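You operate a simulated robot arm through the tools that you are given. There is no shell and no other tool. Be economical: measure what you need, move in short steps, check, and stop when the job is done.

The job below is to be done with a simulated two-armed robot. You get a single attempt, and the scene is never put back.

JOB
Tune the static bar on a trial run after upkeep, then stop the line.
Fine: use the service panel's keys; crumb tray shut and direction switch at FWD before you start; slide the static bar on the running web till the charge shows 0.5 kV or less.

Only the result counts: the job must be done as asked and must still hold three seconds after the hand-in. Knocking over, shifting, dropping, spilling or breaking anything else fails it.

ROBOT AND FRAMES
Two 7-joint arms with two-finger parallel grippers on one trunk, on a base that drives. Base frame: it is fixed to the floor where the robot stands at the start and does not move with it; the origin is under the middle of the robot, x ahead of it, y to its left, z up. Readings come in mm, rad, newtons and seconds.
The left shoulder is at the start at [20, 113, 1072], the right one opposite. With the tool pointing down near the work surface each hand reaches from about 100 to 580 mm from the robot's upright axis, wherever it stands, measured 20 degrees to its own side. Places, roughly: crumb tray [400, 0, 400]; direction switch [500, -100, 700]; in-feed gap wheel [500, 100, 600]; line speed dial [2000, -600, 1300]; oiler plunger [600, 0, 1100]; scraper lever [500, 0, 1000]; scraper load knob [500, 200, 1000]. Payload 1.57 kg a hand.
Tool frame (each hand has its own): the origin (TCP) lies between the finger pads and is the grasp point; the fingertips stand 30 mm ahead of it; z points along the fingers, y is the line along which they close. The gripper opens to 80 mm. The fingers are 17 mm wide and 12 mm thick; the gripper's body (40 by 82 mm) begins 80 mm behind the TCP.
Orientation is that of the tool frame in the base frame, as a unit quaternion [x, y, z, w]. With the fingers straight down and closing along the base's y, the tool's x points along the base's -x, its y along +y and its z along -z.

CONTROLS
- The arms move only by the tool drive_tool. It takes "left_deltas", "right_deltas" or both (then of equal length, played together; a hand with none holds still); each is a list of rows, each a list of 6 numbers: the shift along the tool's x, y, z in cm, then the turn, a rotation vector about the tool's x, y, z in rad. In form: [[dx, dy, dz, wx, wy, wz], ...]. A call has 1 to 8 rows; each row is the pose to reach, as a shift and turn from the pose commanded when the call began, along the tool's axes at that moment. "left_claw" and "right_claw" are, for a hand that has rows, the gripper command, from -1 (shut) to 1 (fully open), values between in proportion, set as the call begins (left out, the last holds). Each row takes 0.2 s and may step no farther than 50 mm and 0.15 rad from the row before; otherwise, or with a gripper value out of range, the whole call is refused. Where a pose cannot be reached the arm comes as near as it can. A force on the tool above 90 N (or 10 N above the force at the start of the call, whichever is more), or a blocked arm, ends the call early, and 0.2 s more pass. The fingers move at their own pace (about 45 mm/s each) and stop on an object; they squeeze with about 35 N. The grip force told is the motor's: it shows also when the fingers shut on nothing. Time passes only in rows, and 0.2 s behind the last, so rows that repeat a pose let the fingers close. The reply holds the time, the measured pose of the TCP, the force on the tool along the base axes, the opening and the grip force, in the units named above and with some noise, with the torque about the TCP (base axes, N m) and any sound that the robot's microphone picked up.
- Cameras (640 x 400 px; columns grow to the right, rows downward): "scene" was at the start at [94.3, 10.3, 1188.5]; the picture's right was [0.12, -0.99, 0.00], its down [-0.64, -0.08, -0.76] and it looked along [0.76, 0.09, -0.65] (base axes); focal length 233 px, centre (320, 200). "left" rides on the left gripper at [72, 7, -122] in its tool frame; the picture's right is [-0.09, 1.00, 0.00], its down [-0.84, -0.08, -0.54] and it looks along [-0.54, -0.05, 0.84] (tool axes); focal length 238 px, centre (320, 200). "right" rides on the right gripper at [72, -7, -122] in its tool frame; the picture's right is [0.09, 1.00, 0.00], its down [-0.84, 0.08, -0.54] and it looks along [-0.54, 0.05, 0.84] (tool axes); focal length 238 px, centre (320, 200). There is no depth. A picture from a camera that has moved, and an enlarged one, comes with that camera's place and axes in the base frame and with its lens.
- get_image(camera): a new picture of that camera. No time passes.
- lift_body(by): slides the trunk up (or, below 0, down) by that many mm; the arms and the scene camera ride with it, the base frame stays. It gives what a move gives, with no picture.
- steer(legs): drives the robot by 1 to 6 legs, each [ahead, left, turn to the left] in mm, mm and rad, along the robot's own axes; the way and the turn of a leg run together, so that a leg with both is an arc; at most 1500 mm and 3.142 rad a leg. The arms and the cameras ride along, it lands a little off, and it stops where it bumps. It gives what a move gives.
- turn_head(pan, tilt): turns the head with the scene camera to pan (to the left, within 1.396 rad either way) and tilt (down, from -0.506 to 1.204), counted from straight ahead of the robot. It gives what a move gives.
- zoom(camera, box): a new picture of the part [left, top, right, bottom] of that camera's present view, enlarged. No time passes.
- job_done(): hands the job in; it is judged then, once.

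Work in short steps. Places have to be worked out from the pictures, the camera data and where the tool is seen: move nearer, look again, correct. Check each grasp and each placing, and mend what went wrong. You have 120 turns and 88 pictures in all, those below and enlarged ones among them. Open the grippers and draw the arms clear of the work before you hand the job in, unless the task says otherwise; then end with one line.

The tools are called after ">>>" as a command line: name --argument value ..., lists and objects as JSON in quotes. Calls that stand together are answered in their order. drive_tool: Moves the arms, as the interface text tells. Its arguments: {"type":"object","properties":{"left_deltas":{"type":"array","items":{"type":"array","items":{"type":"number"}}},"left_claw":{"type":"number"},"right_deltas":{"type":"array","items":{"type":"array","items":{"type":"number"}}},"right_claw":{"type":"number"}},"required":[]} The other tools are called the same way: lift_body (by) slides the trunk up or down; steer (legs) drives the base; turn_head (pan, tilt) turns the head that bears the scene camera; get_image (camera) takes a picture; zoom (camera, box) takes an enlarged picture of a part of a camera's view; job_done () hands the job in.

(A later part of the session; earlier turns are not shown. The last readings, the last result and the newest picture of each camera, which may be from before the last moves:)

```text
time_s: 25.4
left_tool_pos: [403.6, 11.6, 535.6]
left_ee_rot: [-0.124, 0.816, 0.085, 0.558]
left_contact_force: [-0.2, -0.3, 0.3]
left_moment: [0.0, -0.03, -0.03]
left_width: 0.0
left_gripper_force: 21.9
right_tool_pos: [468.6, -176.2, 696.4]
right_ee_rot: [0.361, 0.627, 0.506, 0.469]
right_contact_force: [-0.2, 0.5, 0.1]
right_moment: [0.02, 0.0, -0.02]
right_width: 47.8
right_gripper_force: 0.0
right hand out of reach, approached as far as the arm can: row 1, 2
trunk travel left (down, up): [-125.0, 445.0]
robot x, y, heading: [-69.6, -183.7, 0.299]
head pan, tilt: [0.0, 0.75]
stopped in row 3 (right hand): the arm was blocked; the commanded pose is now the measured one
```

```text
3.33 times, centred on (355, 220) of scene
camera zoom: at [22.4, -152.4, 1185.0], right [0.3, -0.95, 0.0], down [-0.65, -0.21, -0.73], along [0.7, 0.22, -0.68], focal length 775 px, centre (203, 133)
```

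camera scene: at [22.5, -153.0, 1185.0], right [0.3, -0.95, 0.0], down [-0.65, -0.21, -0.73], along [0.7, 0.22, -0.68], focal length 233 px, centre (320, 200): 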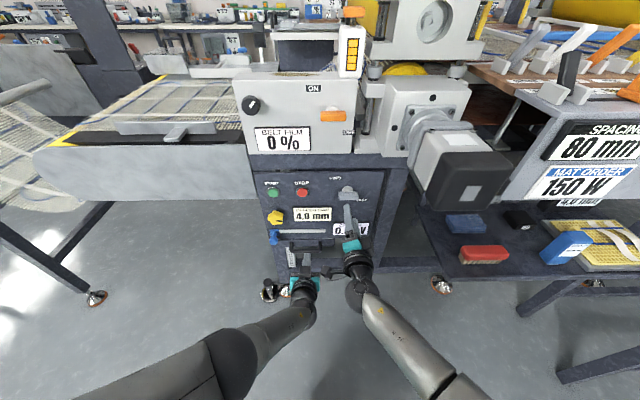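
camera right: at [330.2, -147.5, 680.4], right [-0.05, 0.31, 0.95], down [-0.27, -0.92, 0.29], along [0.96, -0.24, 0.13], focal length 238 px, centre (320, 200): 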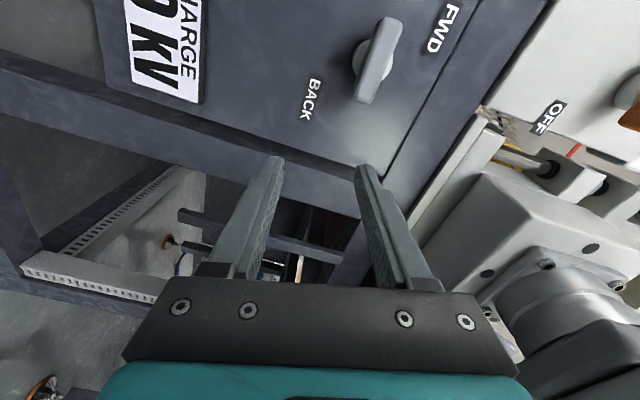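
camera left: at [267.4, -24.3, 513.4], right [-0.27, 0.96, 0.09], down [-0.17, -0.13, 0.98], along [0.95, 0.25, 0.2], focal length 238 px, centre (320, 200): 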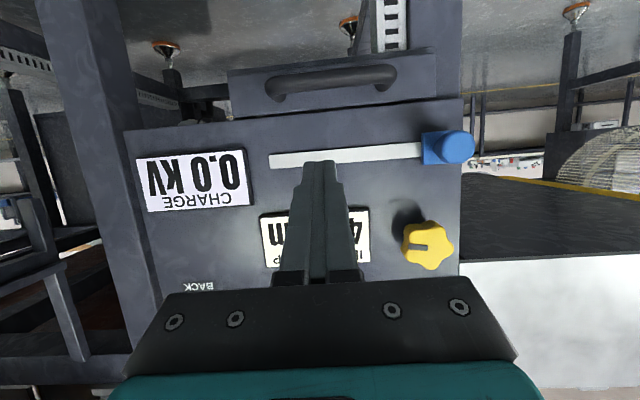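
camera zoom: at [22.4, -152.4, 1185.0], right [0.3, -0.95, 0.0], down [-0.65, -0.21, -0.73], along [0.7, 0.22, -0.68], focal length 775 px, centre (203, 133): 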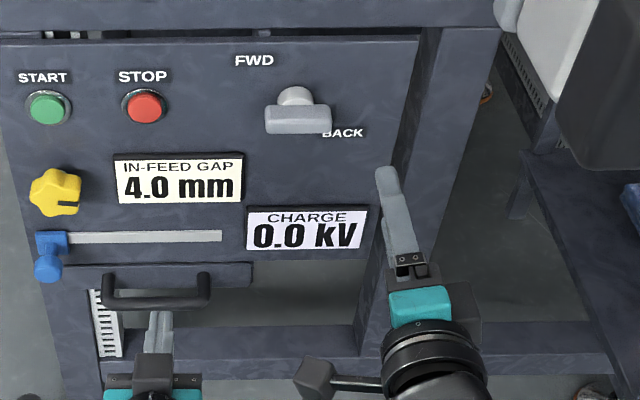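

The right wrist hits its limit at that roll, so gripping is out. Instead I'll roll back, close the fingers and push the bar's right end up and round with the fingertips.

>>> drive_tool --right_deltas '[[0.6, 0, 0, 0, 0, -0.14], [1.2, 0, 0, 0, 0, -0.28], [1.8, 0.1, 0, 0, 0, -0.42], [2.4, 0.2, 0, 0, 0, -0.56], [3.0, 0.2, 0, 0, 0, -0.7], [3.6, 0.3, 0, 0, 0, -0.84], [4.2, 0.3, 0, 0, 0, -0.98], [4.76, 0.3, 0, 0, 0, -1.12]]' --right_claw -1

>>> drive_tool --right_deltas '[[0, 0, 0, 0, 0, -0.12], [0, 0, 0, 0, 0, -0.225]]'

>>> get_image --camera "right"

>>> zoom --camera "scene" --box '[310, 160, 400, 280]'

```text
time_s: 27.4
left_tool_pos: [404.5, 11.0, 536.9]
left_ee_rot: [-0.125, 0.816, 0.085, 0.559]
left_contact_force: [-0.1, 0.2, 0.2]
left_moment: [0.0, 0.03, -0.01]
left_width: 0.0
left_gripper_force: 21.4
right_tool_pos: [463.8, -178.7, 676.9]
right_ee_rot: [-0.072, 0.725, 0.136, 0.672]
right_contact_force: [0.5, 0.0, 0.6]
right_moment: [0.01, -0.01, 0.0]
right_width: 0.0
right_gripper_force: 21.5
trunk travel left (down, up): [-125.0, 445.0]
robot x, y, heading: [-68.0, -178.5, 0.306]
head pan, tilt: [0.0, 0.75]
stopped in row 8 (right hand): the arm was blocked; the commanded pose is now the measured one
```

```text
time_s: 28.1
left_tool_pos: [405.1, 10.1, 535.4]
left_ee_rot: [-0.124, 0.815, 0.085, 0.559]
left_contact_force: [0.1, 0.2, -0.2]
left_moment: [-0.02, 0.0, 0.02]
left_width: 0.0
left_gripper_force: 21.7
right_tool_pos: [464.6, -178.5, 676.3]
right_ee_rot: [-0.152, 0.712, 0.059, 0.683]
right_contact_force: [1.1, -0.4, -0.6]
right_moment: [-0.01, 0.03, -0.02]
right_width: 0.2
right_gripper_force: 21.3
trunk travel left (down, up): [-125.0, 445.0]
robot x, y, heading: [-66.3, -184.7, 0.308]
head pan, tilt: [0.0, 0.75]
```

```text
50 pictures are left
camera right: at [346.7, -229.7, 615.1], right [-0.3, 0.93, -0.22], down [-0.52, 0.03, 0.85], along [0.8, 0.37, 0.48], focal length 238 px, centre (320, 200)
```

right: 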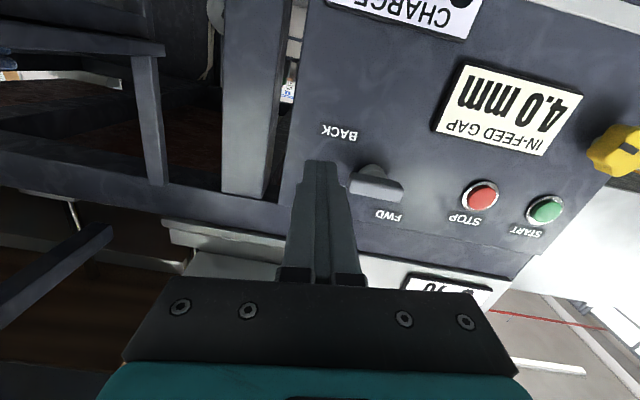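

```text
3.33 times, centred on (355, 220) of scene
camera zoom: at [22.5, -153.3, 1185.0], right [0.3, -0.95, 0.0], down [-0.65, -0.21, -0.73], along [0.7, 0.22, -0.68], focal length 775 px, centre (203, 133)
```

zoom: 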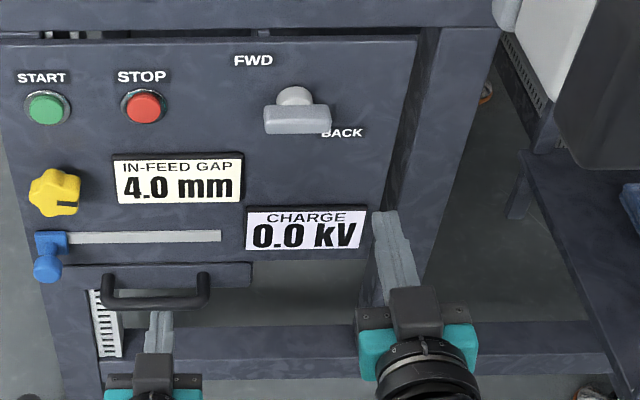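

The right hand is at (u 389, v −311, z 676) in panel coordinates. I'll stage it just in front and below the bar's right end (v −263, z 688) and correct the small roll.

>>> drive_tool --right_deltas '[[-1.0, 2.3, 1.5, 0, 0, 0.065], [-1.97, 4.62, 2.97, 0, 0, 0.13]]'

>>> zoom --camera "scene" --box '[310, 160, 400, 280]'

>>> get_image --camera "right"

```text
time_s: 28.9
left_tool_pos: [403.7, 10.9, 537.6]
left_ee_rot: [-0.125, 0.816, 0.085, 0.558]
left_contact_force: [0.6, 0.7, 0.2]
left_moment: [0.02, 0.04, -0.02]
left_width: 0.2
left_gripper_force: 21.2
right_tool_pos: [483.8, -168.4, 673.6]
right_ee_rot: [-0.138, 0.721, 0.063, 0.676]
right_contact_force: [-0.1, 0.0, -0.1]
right_moment: [-0.01, -0.01, 0.0]
right_width: 0.0
right_gripper_force: 21.2
trunk travel left (down, up): [-125.0, 445.0]
robot x, y, heading: [-63.7, -180.6, 0.302]
head pan, tilt: [0.0, 0.75]
stopped in row 2 (right hand): the arm was blocked; the commanded pose is now the measured one
```

```text
3.33 times, centred on (355, 220) of scene
camera zoom: at [22.6, -153.4, 1185.0], right [0.3, -0.95, 0.0], down [-0.65, -0.21, -0.73], along [0.7, 0.22, -0.68], focal length 775 px, centre (203, 133)
```

zoom: 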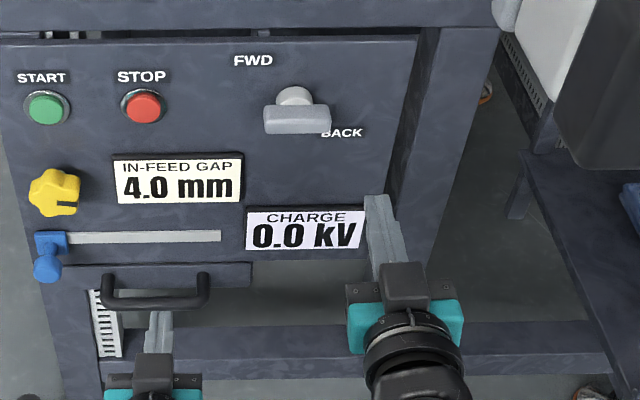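

```text
47 pictures are left
camera right: at [364.8, -216.6, 613.4], right [-0.29, 0.94, -0.19], down [-0.5, 0.02, 0.87], along [0.82, 0.34, 0.47], focal length 238 px, centre (320, 200)
```

right: 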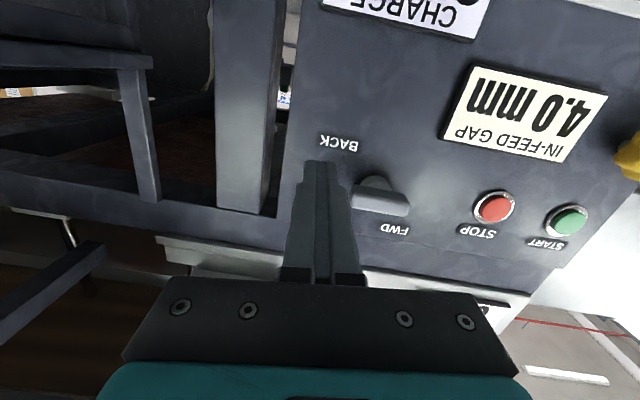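

The arm was blocked again, so I'll look at the arm posture for a collision.

>>> get_image --camera "scene"

```text
46 pictures are left
camera scene: at [22.6, -153.4, 1185.0], right [0.3, -0.95, 0.0], down [-0.65, -0.21, -0.73], along [0.7, 0.22, -0.68], focal length 233 px, centre (320, 200)
```

scene: 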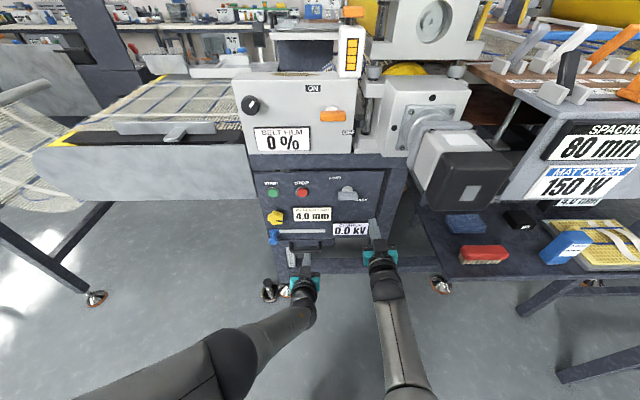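

The right elbow swung low and inward. I'll retrace to the earlier elbow-out pose (up, back, pitched down) and come again.

>>> drive_tool --right_deltas '[[-2.0, 0, -2.4, 0, 0.13, 0.02], [-4.0, 0, -4.8, 0, 0.26, 0.04], [-6, 0, -7.2, 0, 0.39, 0.06], [-8, 0, -9.6, 0, 0.53, 0.08], [-10, 0, -12, 0, 0.66, 0.1]]'

>>> get_image --camera "scene"

```text
time_s: 30.1
left_tool_pos: [403.6, 9.6, 535.8]
left_ee_rot: [-0.125, 0.816, 0.085, 0.559]
left_contact_force: [1.0, 0.0, 0.4]
left_moment: [0.0, -0.02, -0.02]
left_width: 0.0
left_gripper_force: 21.4
right_tool_pos: [373.3, -187.7, 781.3]
right_ee_rot: [-0.116, 0.907, 0.049, 0.401]
right_contact_force: [-0.7, 0.0, -0.3]
right_moment: [0.01, -0.02, 0.01]
right_width: 0.2
right_gripper_force: 20.9
trunk travel left (down, up): [-125.0, 445.0]
robot x, y, heading: [-60.9, -179.9, 0.305]
head pan, tilt: [0.0, 0.75]
```

```text
45 pictures are left
camera scene: at [22.6, -153.3, 1185.0], right [0.3, -0.95, 0.0], down [-0.65, -0.21, -0.73], along [0.7, 0.22, -0.68], focal length 233 px, centre (320, 200)
```

scene: 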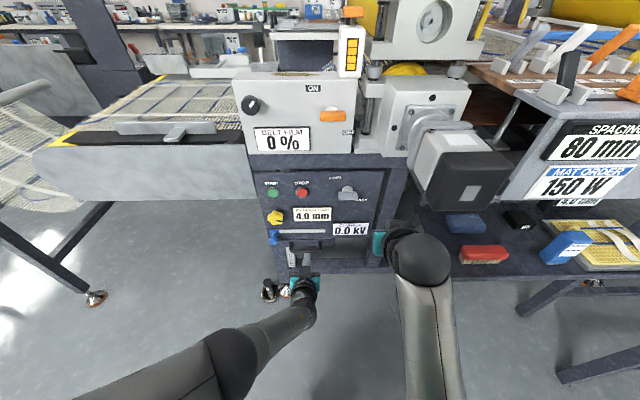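

The elbow is only moderately inward. I'll move left first at this pitch, then level again toward the staging point.

>>> drive_tool --right_deltas '[[0, 2.5, 0, 0, 0, 0.03], [0, 5, 0, 0, 0, 0.05], [-0.5, 5, 2.2, 0, -0.13, 0.05], [-1.0, 5, 4.4, 0, -0.26, 0.05], [-1.5, 5, 6.7, 0, -0.39, 0.05], [-2.0, 5, 8.9, 0, -0.52, 0.05]]'

>>> get_image --camera "scene"

```text
time_s: 31.6
left_tool_pos: [403.7, 9.7, 537.8]
left_ee_rot: [-0.124, 0.816, 0.085, 0.559]
left_contact_force: [-0.2, -0.1, 1.0]
left_moment: [0.02, -0.05, 0.0]
left_width: 0.0
left_gripper_force: 20.6
right_tool_pos: [440.0, -153.6, 719.1]
right_ee_rot: [-0.119, 0.773, 0.048, 0.621]
right_contact_force: [-0.8, -0.1, 0.1]
right_moment: [0.0, -0.01, -0.03]
right_width: 0.0
right_gripper_force: 22.0
trunk travel left (down, up): [-125.0, 445.0]
robot x, y, heading: [-67.3, -182.8, 0.302]
head pan, tilt: [0.0, 0.75]
stopped in row 6 (right hand): the arm was blocked; the commanded pose is now the measured one
```

```text
44 pictures are left
camera scene: at [22.7, -153.5, 1185.0], right [0.3, -0.95, 0.0], down [-0.65, -0.21, -0.73], along [0.7, 0.22, -0.68], focal length 233 px, centre (320, 200)
```

scene: 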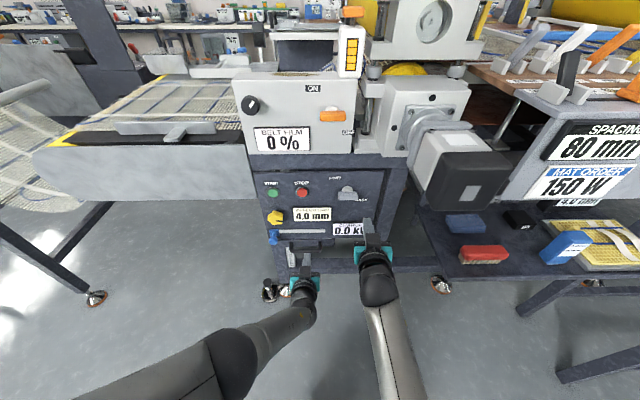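

The elbow is against my trunk, which limits leftward arm motion. I'll shift the base left a little instead and extend the arm forward.

>>> steer --legs '[[0, 18, 0]]'

>>> drive_tool --right_deltas '[[0.8, 0.24, 2.6, 0, 0, 0.0], [1.64, 0.48, 5.2, 0, 0, 0.0]]'

>>> zoom --camera "scene" --box '[310, 160, 400, 280]'

>>> get_image --camera "right"

```text
time_s: 32.4
left_tool_pos: [398.3, 26.3, 536.5]
left_ee_rot: [-0.124, 0.816, 0.084, 0.559]
left_contact_force: [-0.2, -0.3, 0.2]
left_moment: [0.0, 0.01, -0.01]
left_width: 0.0
left_gripper_force: 21.1
right_tool_pos: [436.6, -137.2, 719.9]
right_ee_rot: [-0.118, 0.773, 0.047, 0.621]
right_contact_force: [-0.6, -0.2, -0.3]
right_moment: [0.0, 0.0, -0.01]
right_width: 0.0
right_gripper_force: 21.5
trunk travel left (down, up): [-125.0, 445.0]
robot x, y, heading: [-70.1, -169.8, 0.303]
head pan, tilt: [0.0, 0.75]
```

```text
time_s: 33.2
left_tool_pos: [399.2, 26.5, 537.2]
left_ee_rot: [-0.124, 0.816, 0.085, 0.558]
left_contact_force: [-0.2, 0.2, -0.2]
left_moment: [0.02, -0.03, 0.0]
left_width: 0.1
left_gripper_force: 21.5
right_tool_pos: [482.6, -153.2, 680.0]
right_ee_rot: [-0.139, 0.775, 0.018, 0.616]
right_contact_force: [-0.8, -0.4, -0.8]
right_moment: [0.01, 0.0, 0.01]
right_width: 0.0
right_gripper_force: 21.5
trunk travel left (down, up): [-125.0, 445.0]
robot x, y, heading: [-69.8, -162.6, 0.306]
head pan, tilt: [0.0, 0.75]
stopped in row 2 (right hand): the arm was blocked; the commanded pose is now the measured one
```

```text
3.33 times, centred on (355, 220) of scene
camera zoom: at [17.6, -137.2, 1185.0], right [0.3, -0.95, 0.0], down [-0.65, -0.21, -0.73], along [0.7, 0.22, -0.68], focal length 775 px, centre (203, 133)
```

zoom: 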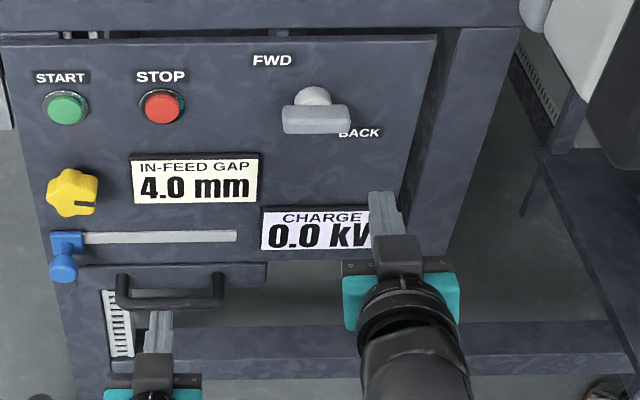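

```text
42 pictures are left
camera right: at [352.6, -197.7, 641.4], right [-0.25, 0.94, -0.23], down [-0.37, 0.13, 0.92], along [0.9, 0.32, 0.31], focal length 238 px, centre (320, 200)
```

right: 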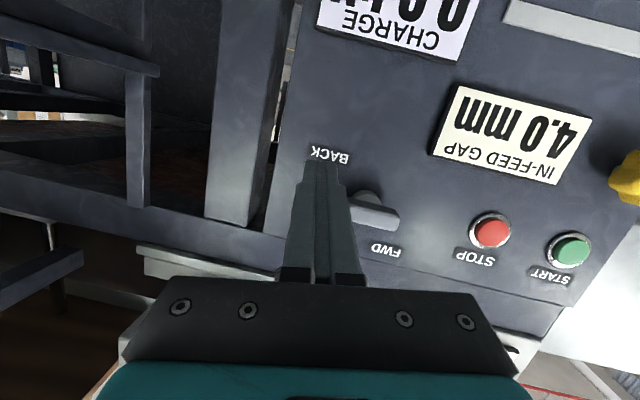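

It's blocked again. I'll look down at the arm to see what it's against.

>>> turn_head --pan -0.3 --tilt 1.2

>>> get_image --camera "scene"

```text
time_s: 34.1
left_tool_pos: [397.9, 26.6, 536.3]
left_ee_rot: [-0.125, 0.816, 0.086, 0.559]
left_contact_force: [-0.6, 0.1, 0.2]
left_moment: [0.02, -0.01, 0.02]
left_width: 0.1
left_gripper_force: 21.1
right_tool_pos: [482.1, -152.4, 680.8]
right_ee_rot: [-0.139, 0.774, 0.019, 0.617]
right_contact_force: [0.5, -0.6, -0.1]
right_moment: [0.01, 0.06, 0.03]
right_width: 0.0
right_gripper_force: 21.1
trunk travel left (down, up): [-125.0, 445.0]
robot x, y, heading: [-69.8, -166.4, 0.308]
head pan, tilt: [-0.3, 1.201]
```

```text
41 pictures are left
camera scene: at [-5.6, -161.7, 1153.3], right [0.01, -1.0, 0.0], down [-0.93, -0.01, -0.36], along [0.36, 0.0, -0.93], focal length 233 px, centre (320, 200)
```

scene: 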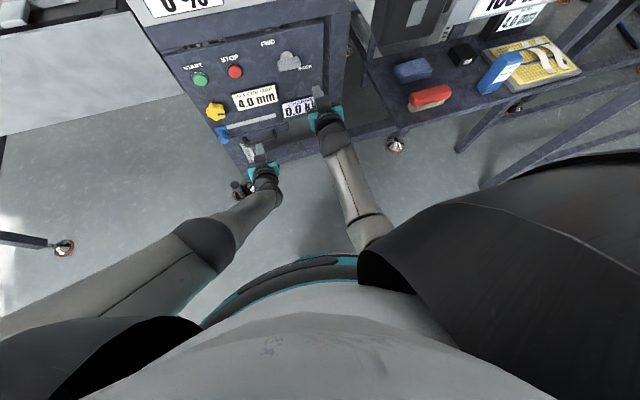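

The right elbow is tucked against my torso, while the left one is properly out. The positive roll caused that, so I'll back off and roll the other way to swing it out again.

>>> drive_tool --right_deltas '[[0, 0, -3, 0, 0, -0.14], [0, 0, -6, 0, 0, -0.28], [0, 0, -6, 0, 0, -0.42], [0, 0, -6, 0, 0, -0.56], [0, 0, -6, 0, 0, -0.7], [0, 0, -6, 0, 0, -0.84], [0, 0, -6, 0, 0, -0.98], [0, 0, -6, 0, 0, -1.12]]'

>>> drive_tool --right_deltas '[[0, 0, 0, 0, 0, -0.14], [0, 0, 0, 0, 0, -0.28], [0, 0, 0, 0, 0, -0.42], [0, 0, 0, 0, 0, -0.56], [0, 0, 0, 0, 0, -0.7]]'

>>> get_image --camera "scene"

```text
time_s: 35.9
left_tool_pos: [400.0, 27.5, 536.0]
left_ee_rot: [-0.125, 0.815, 0.086, 0.559]
left_contact_force: [0.0, 0.0, 0.4]
left_moment: [0.01, -0.01, 0.05]
left_width: 0.1
left_gripper_force: 21.4
right_tool_pos: [422.4, -164.3, 695.6]
right_ee_rot: [-0.529, 0.582, -0.312, 0.532]
right_contact_force: [-0.1, 0.1, 0.9]
right_moment: [0.01, -0.02, -0.02]
right_width: 0.2
right_gripper_force: 21.5
trunk travel left (down, up): [-125.0, 445.0]
robot x, y, heading: [-71.5, -167.0, 0.304]
head pan, tilt: [-0.3, 1.201]
```

```text
time_s: 37.1
left_tool_pos: [399.2, 27.6, 536.0]
left_ee_rot: [-0.125, 0.815, 0.086, 0.559]
left_contact_force: [0.6, -0.4, 0.2]
left_moment: [-0.01, -0.01, -0.01]
left_width: 0.0
left_gripper_force: 21.4
right_tool_pos: [423.6, -163.6, 694.4]
right_ee_rot: [0.697, -0.364, 0.476, -0.394]
right_contact_force: [-0.2, -0.7, 0.2]
right_moment: [0.0, 0.01, 0.01]
right_width: 0.0
right_gripper_force: 21.4
trunk travel left (down, up): [-125.0, 445.0]
robot x, y, heading: [-71.9, -165.3, 0.308]
head pan, tilt: [-0.3, 1.201]
```

```text
40 pictures are left
camera scene: at [-5.6, -161.7, 1153.3], right [0.01, -1.0, 0.0], down [-0.93, -0.01, -0.36], along [0.36, 0.0, -0.93], focal length 233 px, centre (320, 200)
```

scene: 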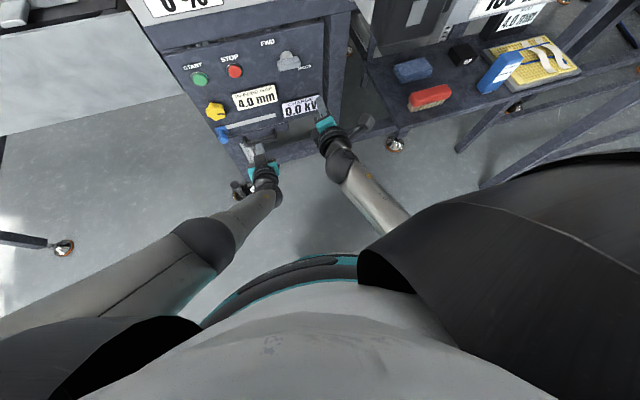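

The elbow has swung outward. I'll test in free space whether the roll can go on to about −π, since then I could grip the bar at −90° and turn it another −90°.

>>> drive_tool --right_deltas '[[0, 0, 0, 0, 0, -0.14], [0, 0, 0, 0, 0, -0.28], [0, 0, 0, 0, 0, -0.42], [0, 0, 0, 0, 0, -0.56], [0, 0, 0, 0, 0, -0.7], [0, 0, 0, 0, 0, -0.84], [0, 0, 0, 0, 0, -0.98], [0, 0, 0, 0, 0, -1.12]]'

```text
time_s: 38.9
left_tool_pos: [399.5, 26.5, 536.2]
left_ee_rot: [-0.125, 0.815, 0.086, 0.558]
left_contact_force: [0.0, 0.2, 0.1]
left_moment: [0.01, 0.02, -0.01]
left_width: 0.0
left_gripper_force: 21.9
right_tool_pos: [424.7, -164.4, 694.6]
right_ee_rot: [0.784, 0.06, 0.612, -0.08]
right_contact_force: [-0.5, -0.5, -0.2]
right_moment: [-0.01, 0.0, -0.01]
right_width: 0.0
right_gripper_force: 21.5
trunk travel left (down, up): [-125.0, 445.0]
robot x, y, heading: [-69.6, -163.1, 0.307]
head pan, tilt: [-0.3, 1.201]
```

Roll reaches about −π, so grip-and-turn is feasible. I'll square the tool axis to the panel normal here and look with its camera.

>>> drive_tool --right_deltas '[[0, 0, 0, 0.056, 0.115, 0], [0, 0, 0, 0.113, 0.23, 0]]'

>>> get_image --camera "right"

```text
time_s: 39.5
left_tool_pos: [399.9, 27.2, 537.2]
left_ee_rot: [-0.124, 0.816, 0.085, 0.559]
left_contact_force: [0.8, 0.1, -0.7]
left_moment: [0.04, 0.0, 0.04]
left_width: 0.0
left_gripper_force: 21.6
right_tool_pos: [424.3, -164.0, 695.2]
right_ee_rot: [0.703, 0.084, 0.694, -0.131]
right_contact_force: [0.7, -0.3, 0.4]
right_moment: [0.01, 0.0, 0.01]
right_width: 0.0
right_gripper_force: 21.7
trunk travel left (down, up): [-125.0, 445.0]
robot x, y, heading: [-69.9, -165.3, 0.301]
head pan, tilt: [-0.3, 1.201]
```

```text
39 pictures are left
camera right: at [307.6, -199.1, 767.9], right [0.3, -0.95, 0.02], down [-0.51, -0.18, -0.84], along [0.8, 0.24, -0.54], focal length 238 px, centre (320, 200)
```

right: 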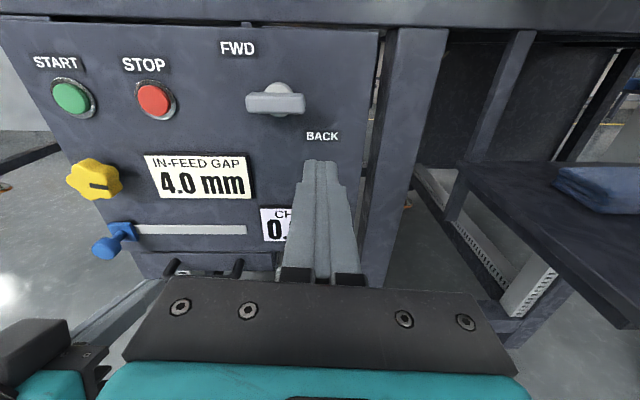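

This is a clear upright view, with the bar centre at about [546,-76,718]. I'll roll +90° back to the gripping attitude while staging in front of the bar, gripper part-open.

>>> drive_tool --right_deltas '[[0.3, -0.6, 0.4, 0, 0, 0.14], [0.6, -1.2, 0.8, 0, 0, 0.28], [0.9, -1.8, 1.2, 0, 0, 0.42], [1.2, -2.4, 1.6, 0, 0, 0.56], [1.5, -3.0, 2.0, 0, 0, 0.7], [1.8, -3.6, 2.4, 0, 0, 0.84], [2.1, -4.2, 2.7, 0, 0, 0.98], [2.3, -4.7, 3.0, 0, 0, 1.12]]' --right_claw 0.2

>>> drive_tool --right_deltas '[[0, 0, 0, 0, 0, 0.14], [0, 0, 0, 0, 0, 0.28], [0, 0, 0, 0, 0, 0.42]]'

>>> turn_head --pan 0 --tilt 0.75

>>> get_image --camera "right"

>>> zoom --camera "scene" --box '[310, 160, 400, 240]'

```text
time_s: 41.3
left_tool_pos: [399.3, 25.7, 535.7]
left_ee_rot: [-0.124, 0.816, 0.085, 0.558]
left_contact_force: [0.9, -0.9, 0.2]
left_moment: [0.0, 0.03, -0.01]
left_width: 0.1
left_gripper_force: 21.2
right_tool_pos: [439.2, -110.7, 720.9]
right_ee_rot: [0.64, -0.302, 0.517, -0.481]
right_contact_force: [0.4, 0.5, -0.4]
right_moment: [-0.01, -0.02, 0.03]
right_width: 47.8
right_gripper_force: 0.0
trunk travel left (down, up): [-125.0, 445.0]
robot x, y, heading: [-70.9, -160.7, 0.308]
head pan, tilt: [-0.3, 1.201]
```

```text
time_s: 42.1
left_tool_pos: [400.1, 25.7, 536.0]
left_ee_rot: [-0.124, 0.816, 0.085, 0.558]
left_contact_force: [0.0, 0.1, 0.1]
left_moment: [0.02, 0.04, 0.0]
left_width: 0.0
left_gripper_force: 21.2
right_tool_pos: [439.1, -111.3, 719.6]
right_ee_rot: [-0.563, 0.429, -0.405, 0.578]
right_contact_force: [-0.3, -0.3, -0.5]
right_moment: [0.0, -0.01, 0.01]
right_width: 47.7
right_gripper_force: 0.1
trunk travel left (down, up): [-125.0, 445.0]
robot x, y, heading: [-71.8, -161.4, 0.31]
head pan, tilt: [-0.3, 1.201]
```

```text
time_s: 43.0
left_tool_pos: [398.8, 26.3, 535.8]
left_ee_rot: [-0.125, 0.815, 0.086, 0.559]
left_contact_force: [0.5, -0.7, -0.6]
left_moment: [0.03, 0.03, 0.01]
left_width: 0.3
left_gripper_force: 21.2
right_tool_pos: [439.5, -112.0, 720.7]
right_ee_rot: [-0.563, 0.429, -0.408, 0.577]
right_contact_force: [0.4, -1.0, 1.0]
right_moment: [-0.01, 0.02, -0.01]
right_width: 48.0
right_gripper_force: 0.1
trunk travel left (down, up): [-125.0, 445.0]
robot x, y, heading: [-70.5, -161.8, 0.304]
head pan, tilt: [0.0, 0.75]
```

```text
38 pictures are left
camera right: at [344.2, -217.0, 725.6], right [0.01, -0.05, -1.0], down [-0.77, 0.64, -0.04], along [0.64, 0.77, -0.03], focal length 238 px, centre (320, 200)
```

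right: 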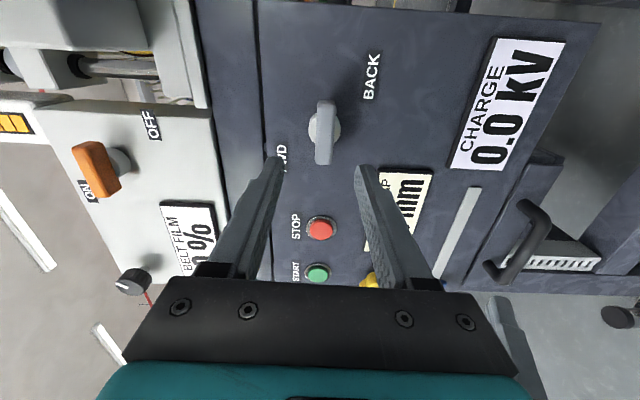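

```text
5.00 times, centred on (355, 200) of scene
camera zoom: at [17.5, -137.1, 1184.9], right [0.3, -0.95, 0.0], down [-0.65, -0.21, -0.73], along [0.7, 0.22, -0.68], focal length 1163 px, centre (145, 200)
```

zoom: 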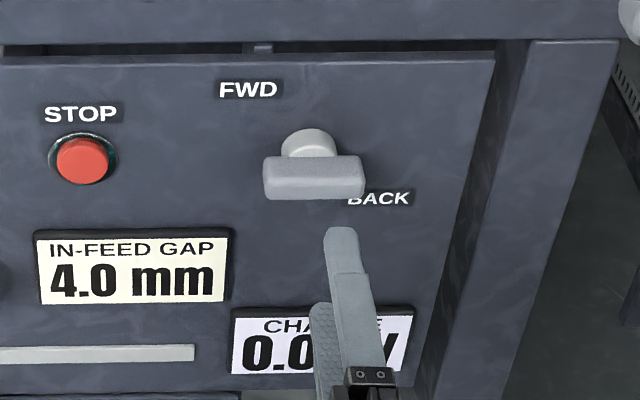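

The fingers are square and centred on the bar. I'll advance about 90 mm to straddle it.

>>> drive_tool --right_deltas '[[0, 0.2, 4.5, 0, 0, 0], [0, 0.3, 8, 0, 0, 0], [0, 0.3, 9.0, 0, 0, 0]]'

>>> get_image --camera "right"

```text
time_s: 43.8
left_tool_pos: [398.9, 26.4, 536.5]
left_ee_rot: [-0.126, 0.816, 0.086, 0.558]
left_contact_force: [0.0, -0.6, 0.7]
left_moment: [0.01, 0.01, -0.02]
left_width: 0.0
left_gripper_force: 21.1
right_tool_pos: [523.3, -85.3, 717.9]
right_ee_rot: [-0.563, 0.43, -0.407, 0.578]
right_contact_force: [-0.4, 0.4, -0.4]
right_moment: [0.04, 0.02, -0.02]
right_width: 48.1
right_gripper_force: 0.1
trunk travel left (down, up): [-125.0, 445.0]
robot x, y, heading: [-71.1, -165.7, 0.3]
head pan, tilt: [0.0, 0.75]
```

```text
36 pictures are left
camera right: at [429.1, -190.4, 722.3], right [0.01, -0.05, -1.0], down [-0.77, 0.64, -0.04], along [0.64, 0.77, -0.03], focal length 238 px, centre (320, 200)
```

right: 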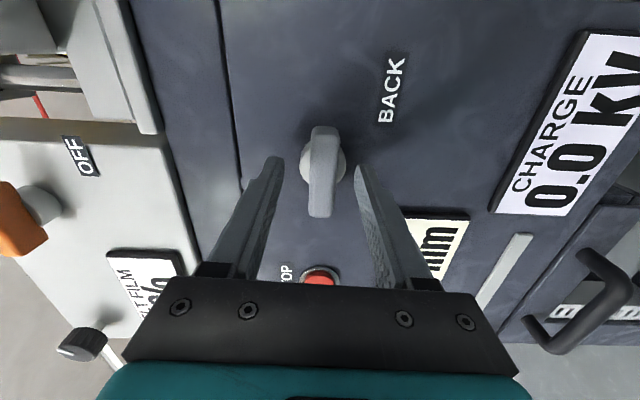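

By relative size, the tips look roughly level with the bar's front face. I'll advance 12 mm more, then close and check the opening.

>>> drive_tool --right_deltas '[[0, 0, 0.6, 0, 0, 0], [0, 0, 1.2, 0, 0, 0]]'

>>> drive_tool --right_deltas '[[0, 0, 0, 0, 0, 0], [0, 0, 0, 0, 0, 0], [0, 0, 0, 0, 0, 0], [0, 0, 0, 0, 0, 0]]' --right_claw -1

>>> get_image --camera "right"

```text
time_s: 44.4
left_tool_pos: [399.8, 26.7, 534.9]
left_ee_rot: [-0.125, 0.816, 0.086, 0.558]
left_contact_force: [0.3, 0.2, -0.5]
left_moment: [-0.01, 0.02, -0.01]
left_width: 0.0
left_gripper_force: 21.2
right_tool_pos: [536.3, -81.1, 716.6]
right_ee_rot: [-0.564, 0.429, -0.407, 0.577]
right_contact_force: [-0.4, -0.4, 0.8]
right_moment: [-0.04, 0.02, 0.02]
right_width: 47.9
right_gripper_force: 0.1
trunk travel left (down, up): [-125.0, 445.0]
robot x, y, heading: [-69.6, -163.2, 0.312]
head pan, tilt: [0.0, 0.75]
```

```text
time_s: 45.4
left_tool_pos: [400.0, 26.6, 535.8]
left_ee_rot: [-0.125, 0.816, 0.085, 0.559]
left_contact_force: [0.5, 0.0, -0.2]
left_moment: [-0.03, 0.0, 0.02]
left_width: 0.0
left_gripper_force: 20.8
right_tool_pos: [536.3, -81.7, 716.0]
right_ee_rot: [-0.565, 0.429, -0.407, 0.576]
right_contact_force: [1.2, 0.9, -7.3]
right_moment: [-0.2, -0.69, -0.2]
right_width: 18.6
right_gripper_force: 32.0
trunk travel left (down, up): [-125.0, 445.0]
robot x, y, heading: [-71.7, -161.3, 0.304]
head pan, tilt: [0.0, 0.75]
```

```text
35 pictures are left
camera right: at [441.1, -186.7, 720.7], right [0.01, -0.06, -1.0], down [-0.77, 0.64, -0.04], along [0.64, 0.77, -0.04], focal length 238 px, centre (320, 200)
```

right: 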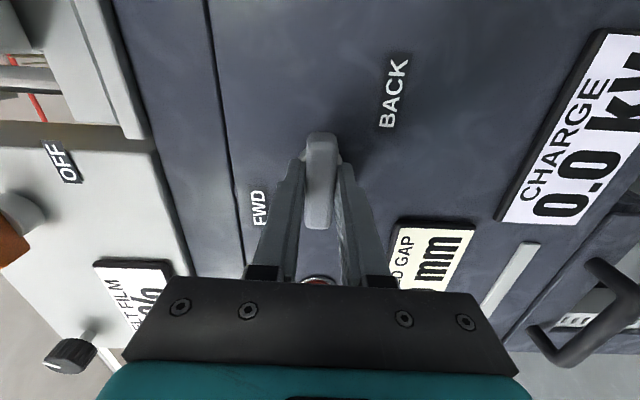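

Gripped at 18.6 mm. I'll turn it counter-clockwise (−z) a little and see how it responds.

>>> drive_tool --right_deltas '[[0, 0, 0, 0, 0, -0.1], [0, 0, 0, 0, 0, -0.2], [0, 0, 0, 0, 0, -0.3]]'

>>> get_image --camera "right"

```text
time_s: 46.2
left_tool_pos: [398.3, 26.3, 536.6]
left_ee_rot: [-0.125, 0.815, 0.086, 0.559]
left_contact_force: [0.1, 0.2, -0.3]
left_moment: [-0.01, 0.05, 0.0]
left_width: 0.0
left_gripper_force: 21.1
right_tool_pos: [535.7, -80.7, 714.5]
right_ee_rot: [0.622, -0.338, 0.488, -0.511]
right_contact_force: [-6.0, 0.8, -7.9]
right_moment: [0.32, -0.85, -0.46]
right_width: 17.9
right_gripper_force: 32.5
trunk travel left (down, up): [-125.0, 445.0]
robot x, y, heading: [-70.6, -164.8, 0.305]
head pan, tilt: [0.0, 0.75]
```

```text
34 pictures are left
camera right: at [439.8, -182.2, 741.8], right [0.1, -0.33, -0.94], down [-0.76, 0.59, -0.29], along [0.65, 0.74, -0.19], focal length 238 px, centre (320, 200)
```

right: 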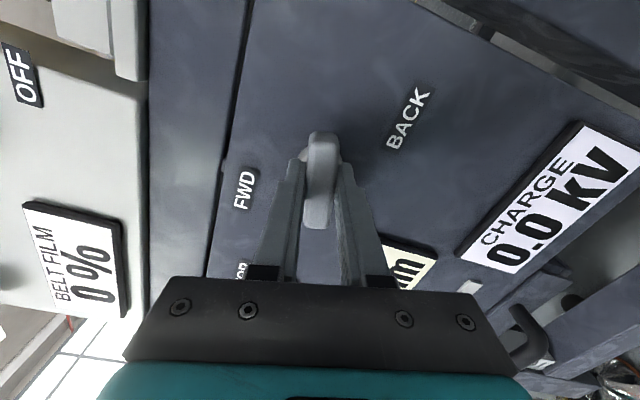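

The bar turns freely with the hand. I'll continue to 90° total.

>>> drive_tool --right_deltas '[[0, 0, 0, 0, 0, -0.12], [0, 0, 0, 0, 0, -0.24], [0, 0, 0, 0, 0, -0.36], [0, 0, 0, 0, 0, -0.48], [0, 0, 0, 0, 0, -0.6], [0, 0, 0, 0, 0, -0.72], [0, 0, 0, 0, 0, -0.84], [0, 0, 0, 0, 0, -0.96]]'

>>> get_image --camera "right"

```text
time_s: 48.0
left_tool_pos: [399.3, 26.1, 536.2]
left_ee_rot: [-0.124, 0.815, 0.085, 0.559]
left_contact_force: [0.6, 0.2, 0.3]
left_moment: [0.0, -0.02, 0.02]
left_width: 0.0
left_gripper_force: 21.0
right_tool_pos: [536.1, -80.9, 715.8]
right_ee_rot: [0.709, -0.014, 0.668, -0.225]
right_contact_force: [-10.1, 0.1, -11.7]
right_moment: [0.21, -0.48, 0.67]
right_width: 18.2
right_gripper_force: 32.7
trunk travel left (down, up): [-125.0, 445.0]
robot x, y, heading: [-71.0, -165.5, 0.308]
head pan, tilt: [0.0, 0.75]
```

```text
33 pictures are left
camera right: at [425.3, -134.7, 787.3], right [0.29, -0.92, -0.25], down [-0.59, 0.03, -0.81], along [0.76, 0.38, -0.53], focal length 238 px, centre (320, 200)
```

right: 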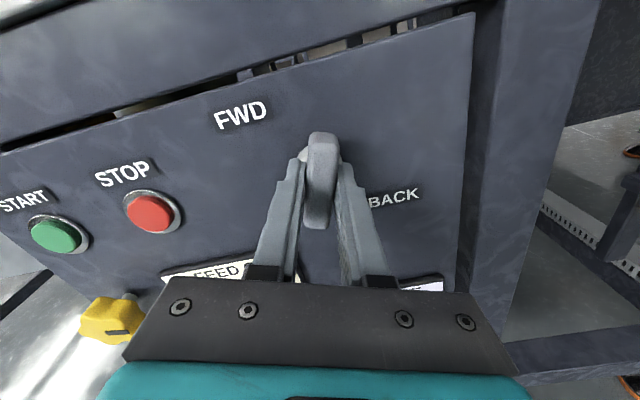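

The label layout mirrors about 45°, so BACK is horizontal and FWD vertical. I'll finish the last ~18°.

>>> drive_tool --right_deltas '[[0, 0, 0, 0, 0, -0.1], [0, 0, 0, 0, 0, -0.2], [0, 0, 0, 0, 0, -0.31], [0, 0, 0, 0, 0, -0.35]]'

>>> get_image --camera "right"

```text
time_s: 49.0
left_tool_pos: [399.6, 25.7, 536.6]
left_ee_rot: [-0.124, 0.816, 0.085, 0.559]
left_contact_force: [-0.2, 0.2, 0.2]
left_moment: [-0.02, 0.0, -0.02]
left_width: 0.0
left_gripper_force: 20.9
right_tool_pos: [536.1, -80.7, 716.5]
right_ee_rot: [0.701, 0.11, 0.696, -0.108]
right_contact_force: [-8.5, 2.6, -12.0]
right_moment: [0.31, -0.18, 0.96]
right_width: 18.0
right_gripper_force: 32.9
trunk travel left (down, up): [-125.0, 445.0]
robot x, y, heading: [-72.0, -166.0, 0.306]
head pan, tilt: [0.0, 0.75]
```

```text
32 pictures are left
camera right: at [417.9, -110.9, 789.6], right [0.3, -0.95, 0.09], down [-0.5, -0.24, -0.83], along [0.81, 0.21, -0.55], focal length 238 px, centre (320, 200)
```

right: 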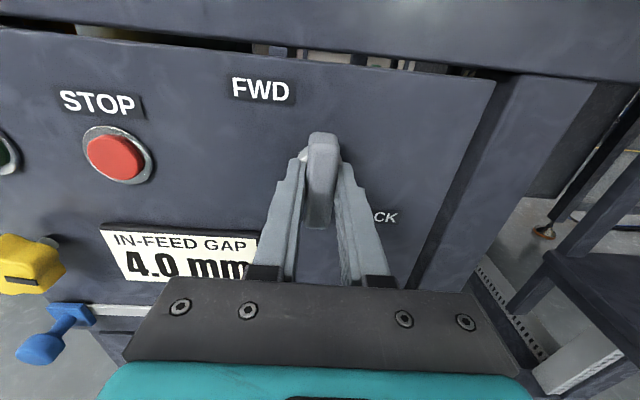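

The bar is vertical, toward FWD. I'll release and back off to check.

>>> drive_tool --right_deltas '[[0, 0, 0, 0, 0, 0], [0, 0, 0, 0, 0, 0], [0, 0, 0, 0, 0, 0], [0, 0, -3, 0, 0, 0], [0, 0, -7, 0, 0, 0]]' --right_claw 0.2

>>> get_image --camera "right"

```text
time_s: 50.2
left_tool_pos: [399.4, 25.7, 535.9]
left_ee_rot: [-0.125, 0.816, 0.085, 0.558]
left_contact_force: [-0.2, -0.8, -1.0]
left_moment: [-0.01, -0.02, -0.01]
left_width: 0.0
left_gripper_force: 21.8
right_tool_pos: [469.7, -104.2, 721.0]
right_ee_rot: [0.7, 0.109, 0.698, -0.107]
right_contact_force: [0.6, 0.3, 0.2]
right_moment: [0.02, 0.02, -0.01]
right_width: 47.9
right_gripper_force: 0.0
trunk travel left (down, up): [-125.0, 445.0]
robot x, y, heading: [-72.4, -162.3, 0.307]
head pan, tilt: [0.0, 0.75]
```

```text
31 pictures are left
camera right: at [350.8, -133.6, 793.8], right [0.3, -0.95, 0.09], down [-0.5, -0.24, -0.84], along [0.82, 0.2, -0.54], focal length 238 px, centre (320, 200)
```

right: 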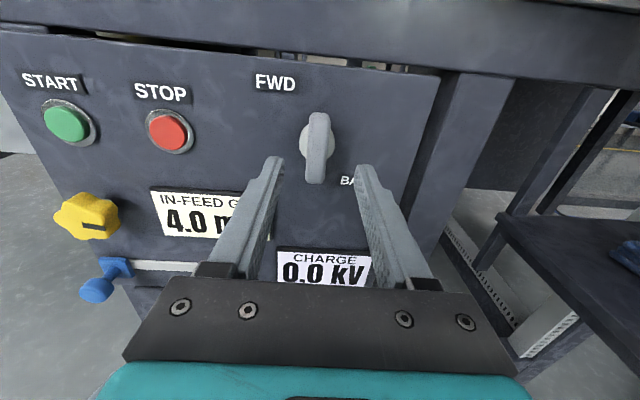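

The switch stands at FWD. I'll draw the right hand back and bring the closed left hand up to level, in front of START (about u 514, v −11, z 716).

>>> drive_tool --left_deltas '[[-3.5, 1.7, -0.9, 0, -0.07, 0], [-7.0, 3.4, -1.9, 0, -0.14, 0], [-10.5, 5.1, -2.8, 0, -0.21, 0], [-14.0, 6.8, -3.7, 0, -0.28, 0], [-17.5, 8.5, -4.6, 0, -0.34, 0]]' --left_claw -1 --right_deltas '[[0, 0, -2, 0, 0, 0], [0, 0, -4, 0, 0, 0], [0, 0, -6, 0, 0, 0], [0, 0, -8, 0, 0, 0], [0, 0, -9, 0, 0, 0]]'

>>> get_image --camera "scene"

>>> get_image --camera "left"

```text
time_s: 51.4
left_tool_pos: [392.8, 111.6, 715.6]
left_ee_rot: [-0.108, 0.709, 0.105, 0.688]
left_contact_force: [0.0, 0.8, 0.0]
left_moment: [0.0, -0.02, 0.01]
left_width: 0.1
left_gripper_force: 21.5
right_tool_pos: [384.8, -130.3, 717.2]
right_ee_rot: [0.7, 0.108, 0.698, -0.106]
right_contact_force: [0.1, 0.2, 0.0]
right_moment: [0.01, 0.01, 0.04]
right_width: 48.2
right_gripper_force: 0.0
trunk travel left (down, up): [-125.0, 445.0]
robot x, y, heading: [-69.6, -166.3, 0.308]
head pan, tilt: [0.0, 0.75]
```

```text
30 pictures are left
camera scene: at [17.4, -137.1, 1185.0], right [0.3, -0.95, 0.0], down [-0.65, -0.21, -0.73], along [0.7, 0.22, -0.68], focal length 233 px, centre (320, 200)
```

scene: 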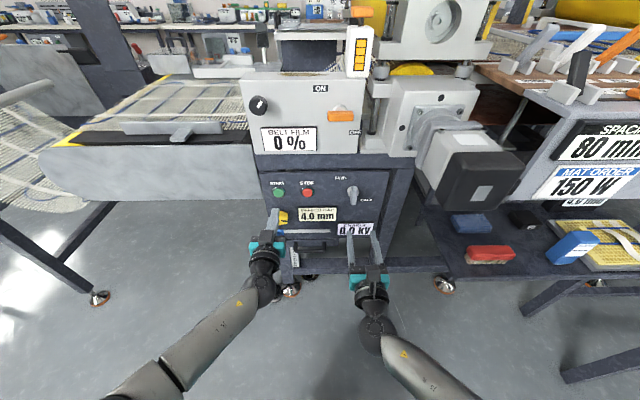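

```text
29 pictures are left
camera left: at [271.8, 81.9, 648.2], right [-0.29, 0.95, 0.09], down [-0.47, -0.23, 0.85], along [0.83, 0.21, 0.51], focal length 238 px, centre (320, 200)
```

left: 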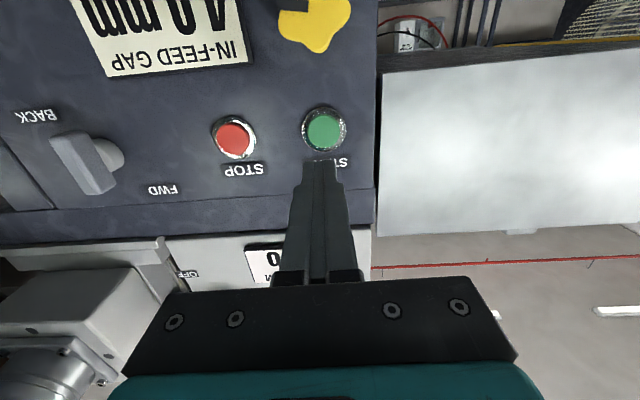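

START measures about v −7, z 711. I'll advance to just short of it and then press in small steps.

>>> drive_tool --left_deltas '[[0.2, 0.3, 3.5, 0, 0, 0], [0.3, 0.5, 6.7, 0, 0, 0], [0.3, 0.5, 7.4, 0, 0, 0]]'

>>> get_image --camera "left"

```text
time_s: 52.2
left_tool_pos: [462.3, 140.9, 710.3]
left_ee_rot: [-0.109, 0.709, 0.106, 0.689]
left_contact_force: [-1.6, 0.0, -0.6]
left_moment: [-0.01, 0.0, 0.01]
left_width: 0.1
left_gripper_force: 21.2
right_tool_pos: [384.3, -129.8, 716.3]
right_ee_rot: [0.7, 0.108, 0.698, -0.107]
right_contact_force: [-0.5, 1.3, 0.3]
right_moment: [0.01, -0.03, -0.01]
right_width: 48.0
right_gripper_force: 0.0
trunk travel left (down, up): [-125.0, 445.0]
robot x, y, heading: [-69.9, -166.4, 0.304]
head pan, tilt: [0.0, 0.75]
heard: click
```

```text
28 pictures are left
camera left: at [341.3, 110.1, 642.6], right [-0.29, 0.95, 0.09], down [-0.47, -0.23, 0.85], along [0.83, 0.21, 0.51], focal length 238 px, centre (320, 200)
```

left: 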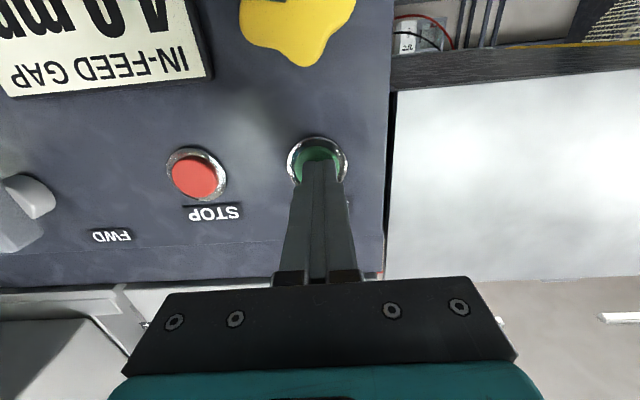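

A click was heard, so START is pressed. I'll back off and see what the displays show.

>>> drive_tool --left_deltas '[[0, 0, -4, 0, 0, 0], [0, 0, -8, 0, 0, 0]]'

>>> zoom --camera "scene" --box '[220, 70, 420, 270]'

```text
time_s: 52.8
left_tool_pos: [383.1, 111.9, 718.5]
left_ee_rot: [-0.109, 0.709, 0.106, 0.689]
left_contact_force: [-0.6, 0.2, -1.1]
left_moment: [0.0, 0.0, -0.03]
left_width: 0.0
left_gripper_force: 21.5
right_tool_pos: [385.4, -130.6, 717.5]
right_ee_rot: [0.7, 0.108, 0.698, -0.106]
right_contact_force: [0.3, 0.1, -1.0]
right_moment: [-0.01, 0.02, 0.0]
right_width: 48.0
right_gripper_force: 0.1
trunk travel left (down, up): [-125.0, 445.0]
robot x, y, heading: [-70.2, -163.5, 0.308]
head pan, tilt: [0.0, 0.75]
```

```text
2.00 times, centred on (320, 170) of scene
camera zoom: at [17.4, -137.1, 1185.0], right [0.3, -0.95, 0.0], down [-0.65, -0.21, -0.73], along [0.7, 0.22, -0.68], focal length 465 px, centre (320, 260)
```

zoom: 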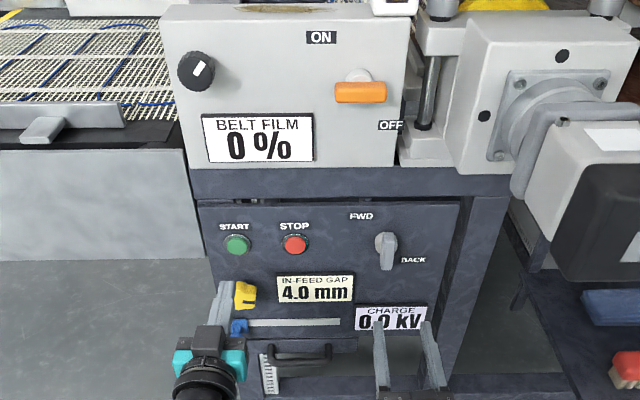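

The charge still reads 0.0. I'll let a second pass while staging the left hand toward the slider height, then look again.

>>> drive_tool --left_deltas '[[0, 0.5, -1, 0, 0, 0], [0, 1, -1, 0, 0, 0], [0, 1, -1, 0, 0, 0], [0, 1, -1, 0, 0, 0], [0, 1, -1, 0, 0, 0]]' --right_deltas '[[1, 0, -1, 0, 0, 0], [2, 0, -2, 0, 0, 0], [3, 0, -3, 0, 0, 0], [3, 0, -4, 0, 0, 0], [3, 0, -4, 0, 0, 0]]'

>>> get_image --camera "right"

>>> get_image --camera "scene"

```text
time_s: 54.0
left_tool_pos: [373.2, 121.6, 716.0]
left_ee_rot: [-0.109, 0.709, 0.106, 0.688]
left_contact_force: [-0.3, 0.2, 0.0]
left_moment: [0.0, -0.01, 0.03]
left_width: 0.1
left_gripper_force: 20.8
right_tool_pos: [347.8, -140.4, 748.1]
right_ee_rot: [0.7, 0.11, 0.697, -0.107]
right_contact_force: [0.9, -0.8, 0.6]
right_moment: [0.02, 0.01, -0.03]
right_width: 48.2
right_gripper_force: 0.0
trunk travel left (down, up): [-125.0, 445.0]
robot x, y, heading: [-71.4, -163.6, 0.309]
head pan, tilt: [0.0, 0.75]
```

```text
26 pictures are left
camera right: at [228.4, -170.5, 821.0], right [0.3, -0.95, 0.09], down [-0.5, -0.24, -0.83], along [0.81, 0.2, -0.54], focal length 238 px, centre (320, 200)
```

right: 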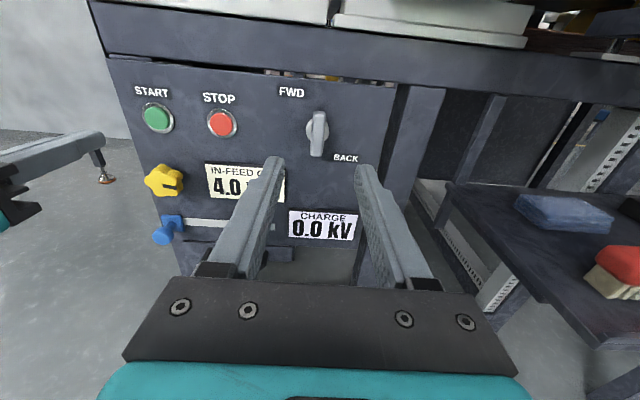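

```text
25 pictures are left
camera scene: at [17.5, -137.1, 1185.0], right [0.3, -0.95, 0.0], down [-0.65, -0.21, -0.73], along [0.7, 0.22, -0.68], focal length 233 px, centre (320, 200)
```

scene: 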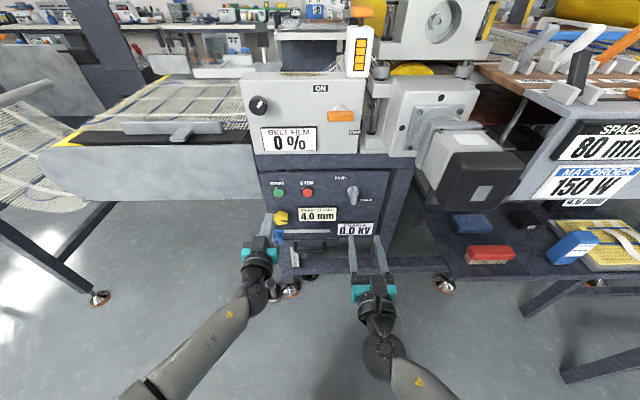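

Nothing seems to be running, so I'll check the tray and switch closely.

>>> zoom --camera "scene" --box '[260, 165, 390, 275]'

>>> zoom --camera "right" --box '[120, 70, 400, 270]'

```text
3.64 times, centred on (325, 220) of scene
camera zoom: at [17.5, -137.1, 1185.0], right [0.3, -0.95, 0.0], down [-0.65, -0.21, -0.73], along [0.7, 0.22, -0.68], focal length 846 px, centre (302, 127)
```

zoom: 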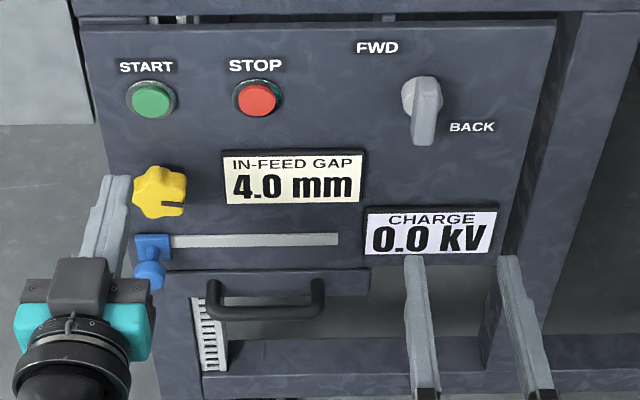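

```text
2.00 times, centred on (260, 170) of right
camera zoom: at [228.4, -170.5, 821.0], right [0.3, -0.95, 0.09], down [-0.5, -0.24, -0.83], along [0.81, 0.2, -0.54], focal length 477 px, centre (440, 260)
```

zoom: 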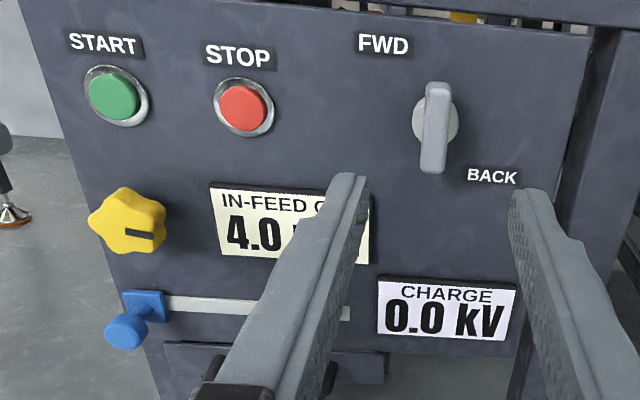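

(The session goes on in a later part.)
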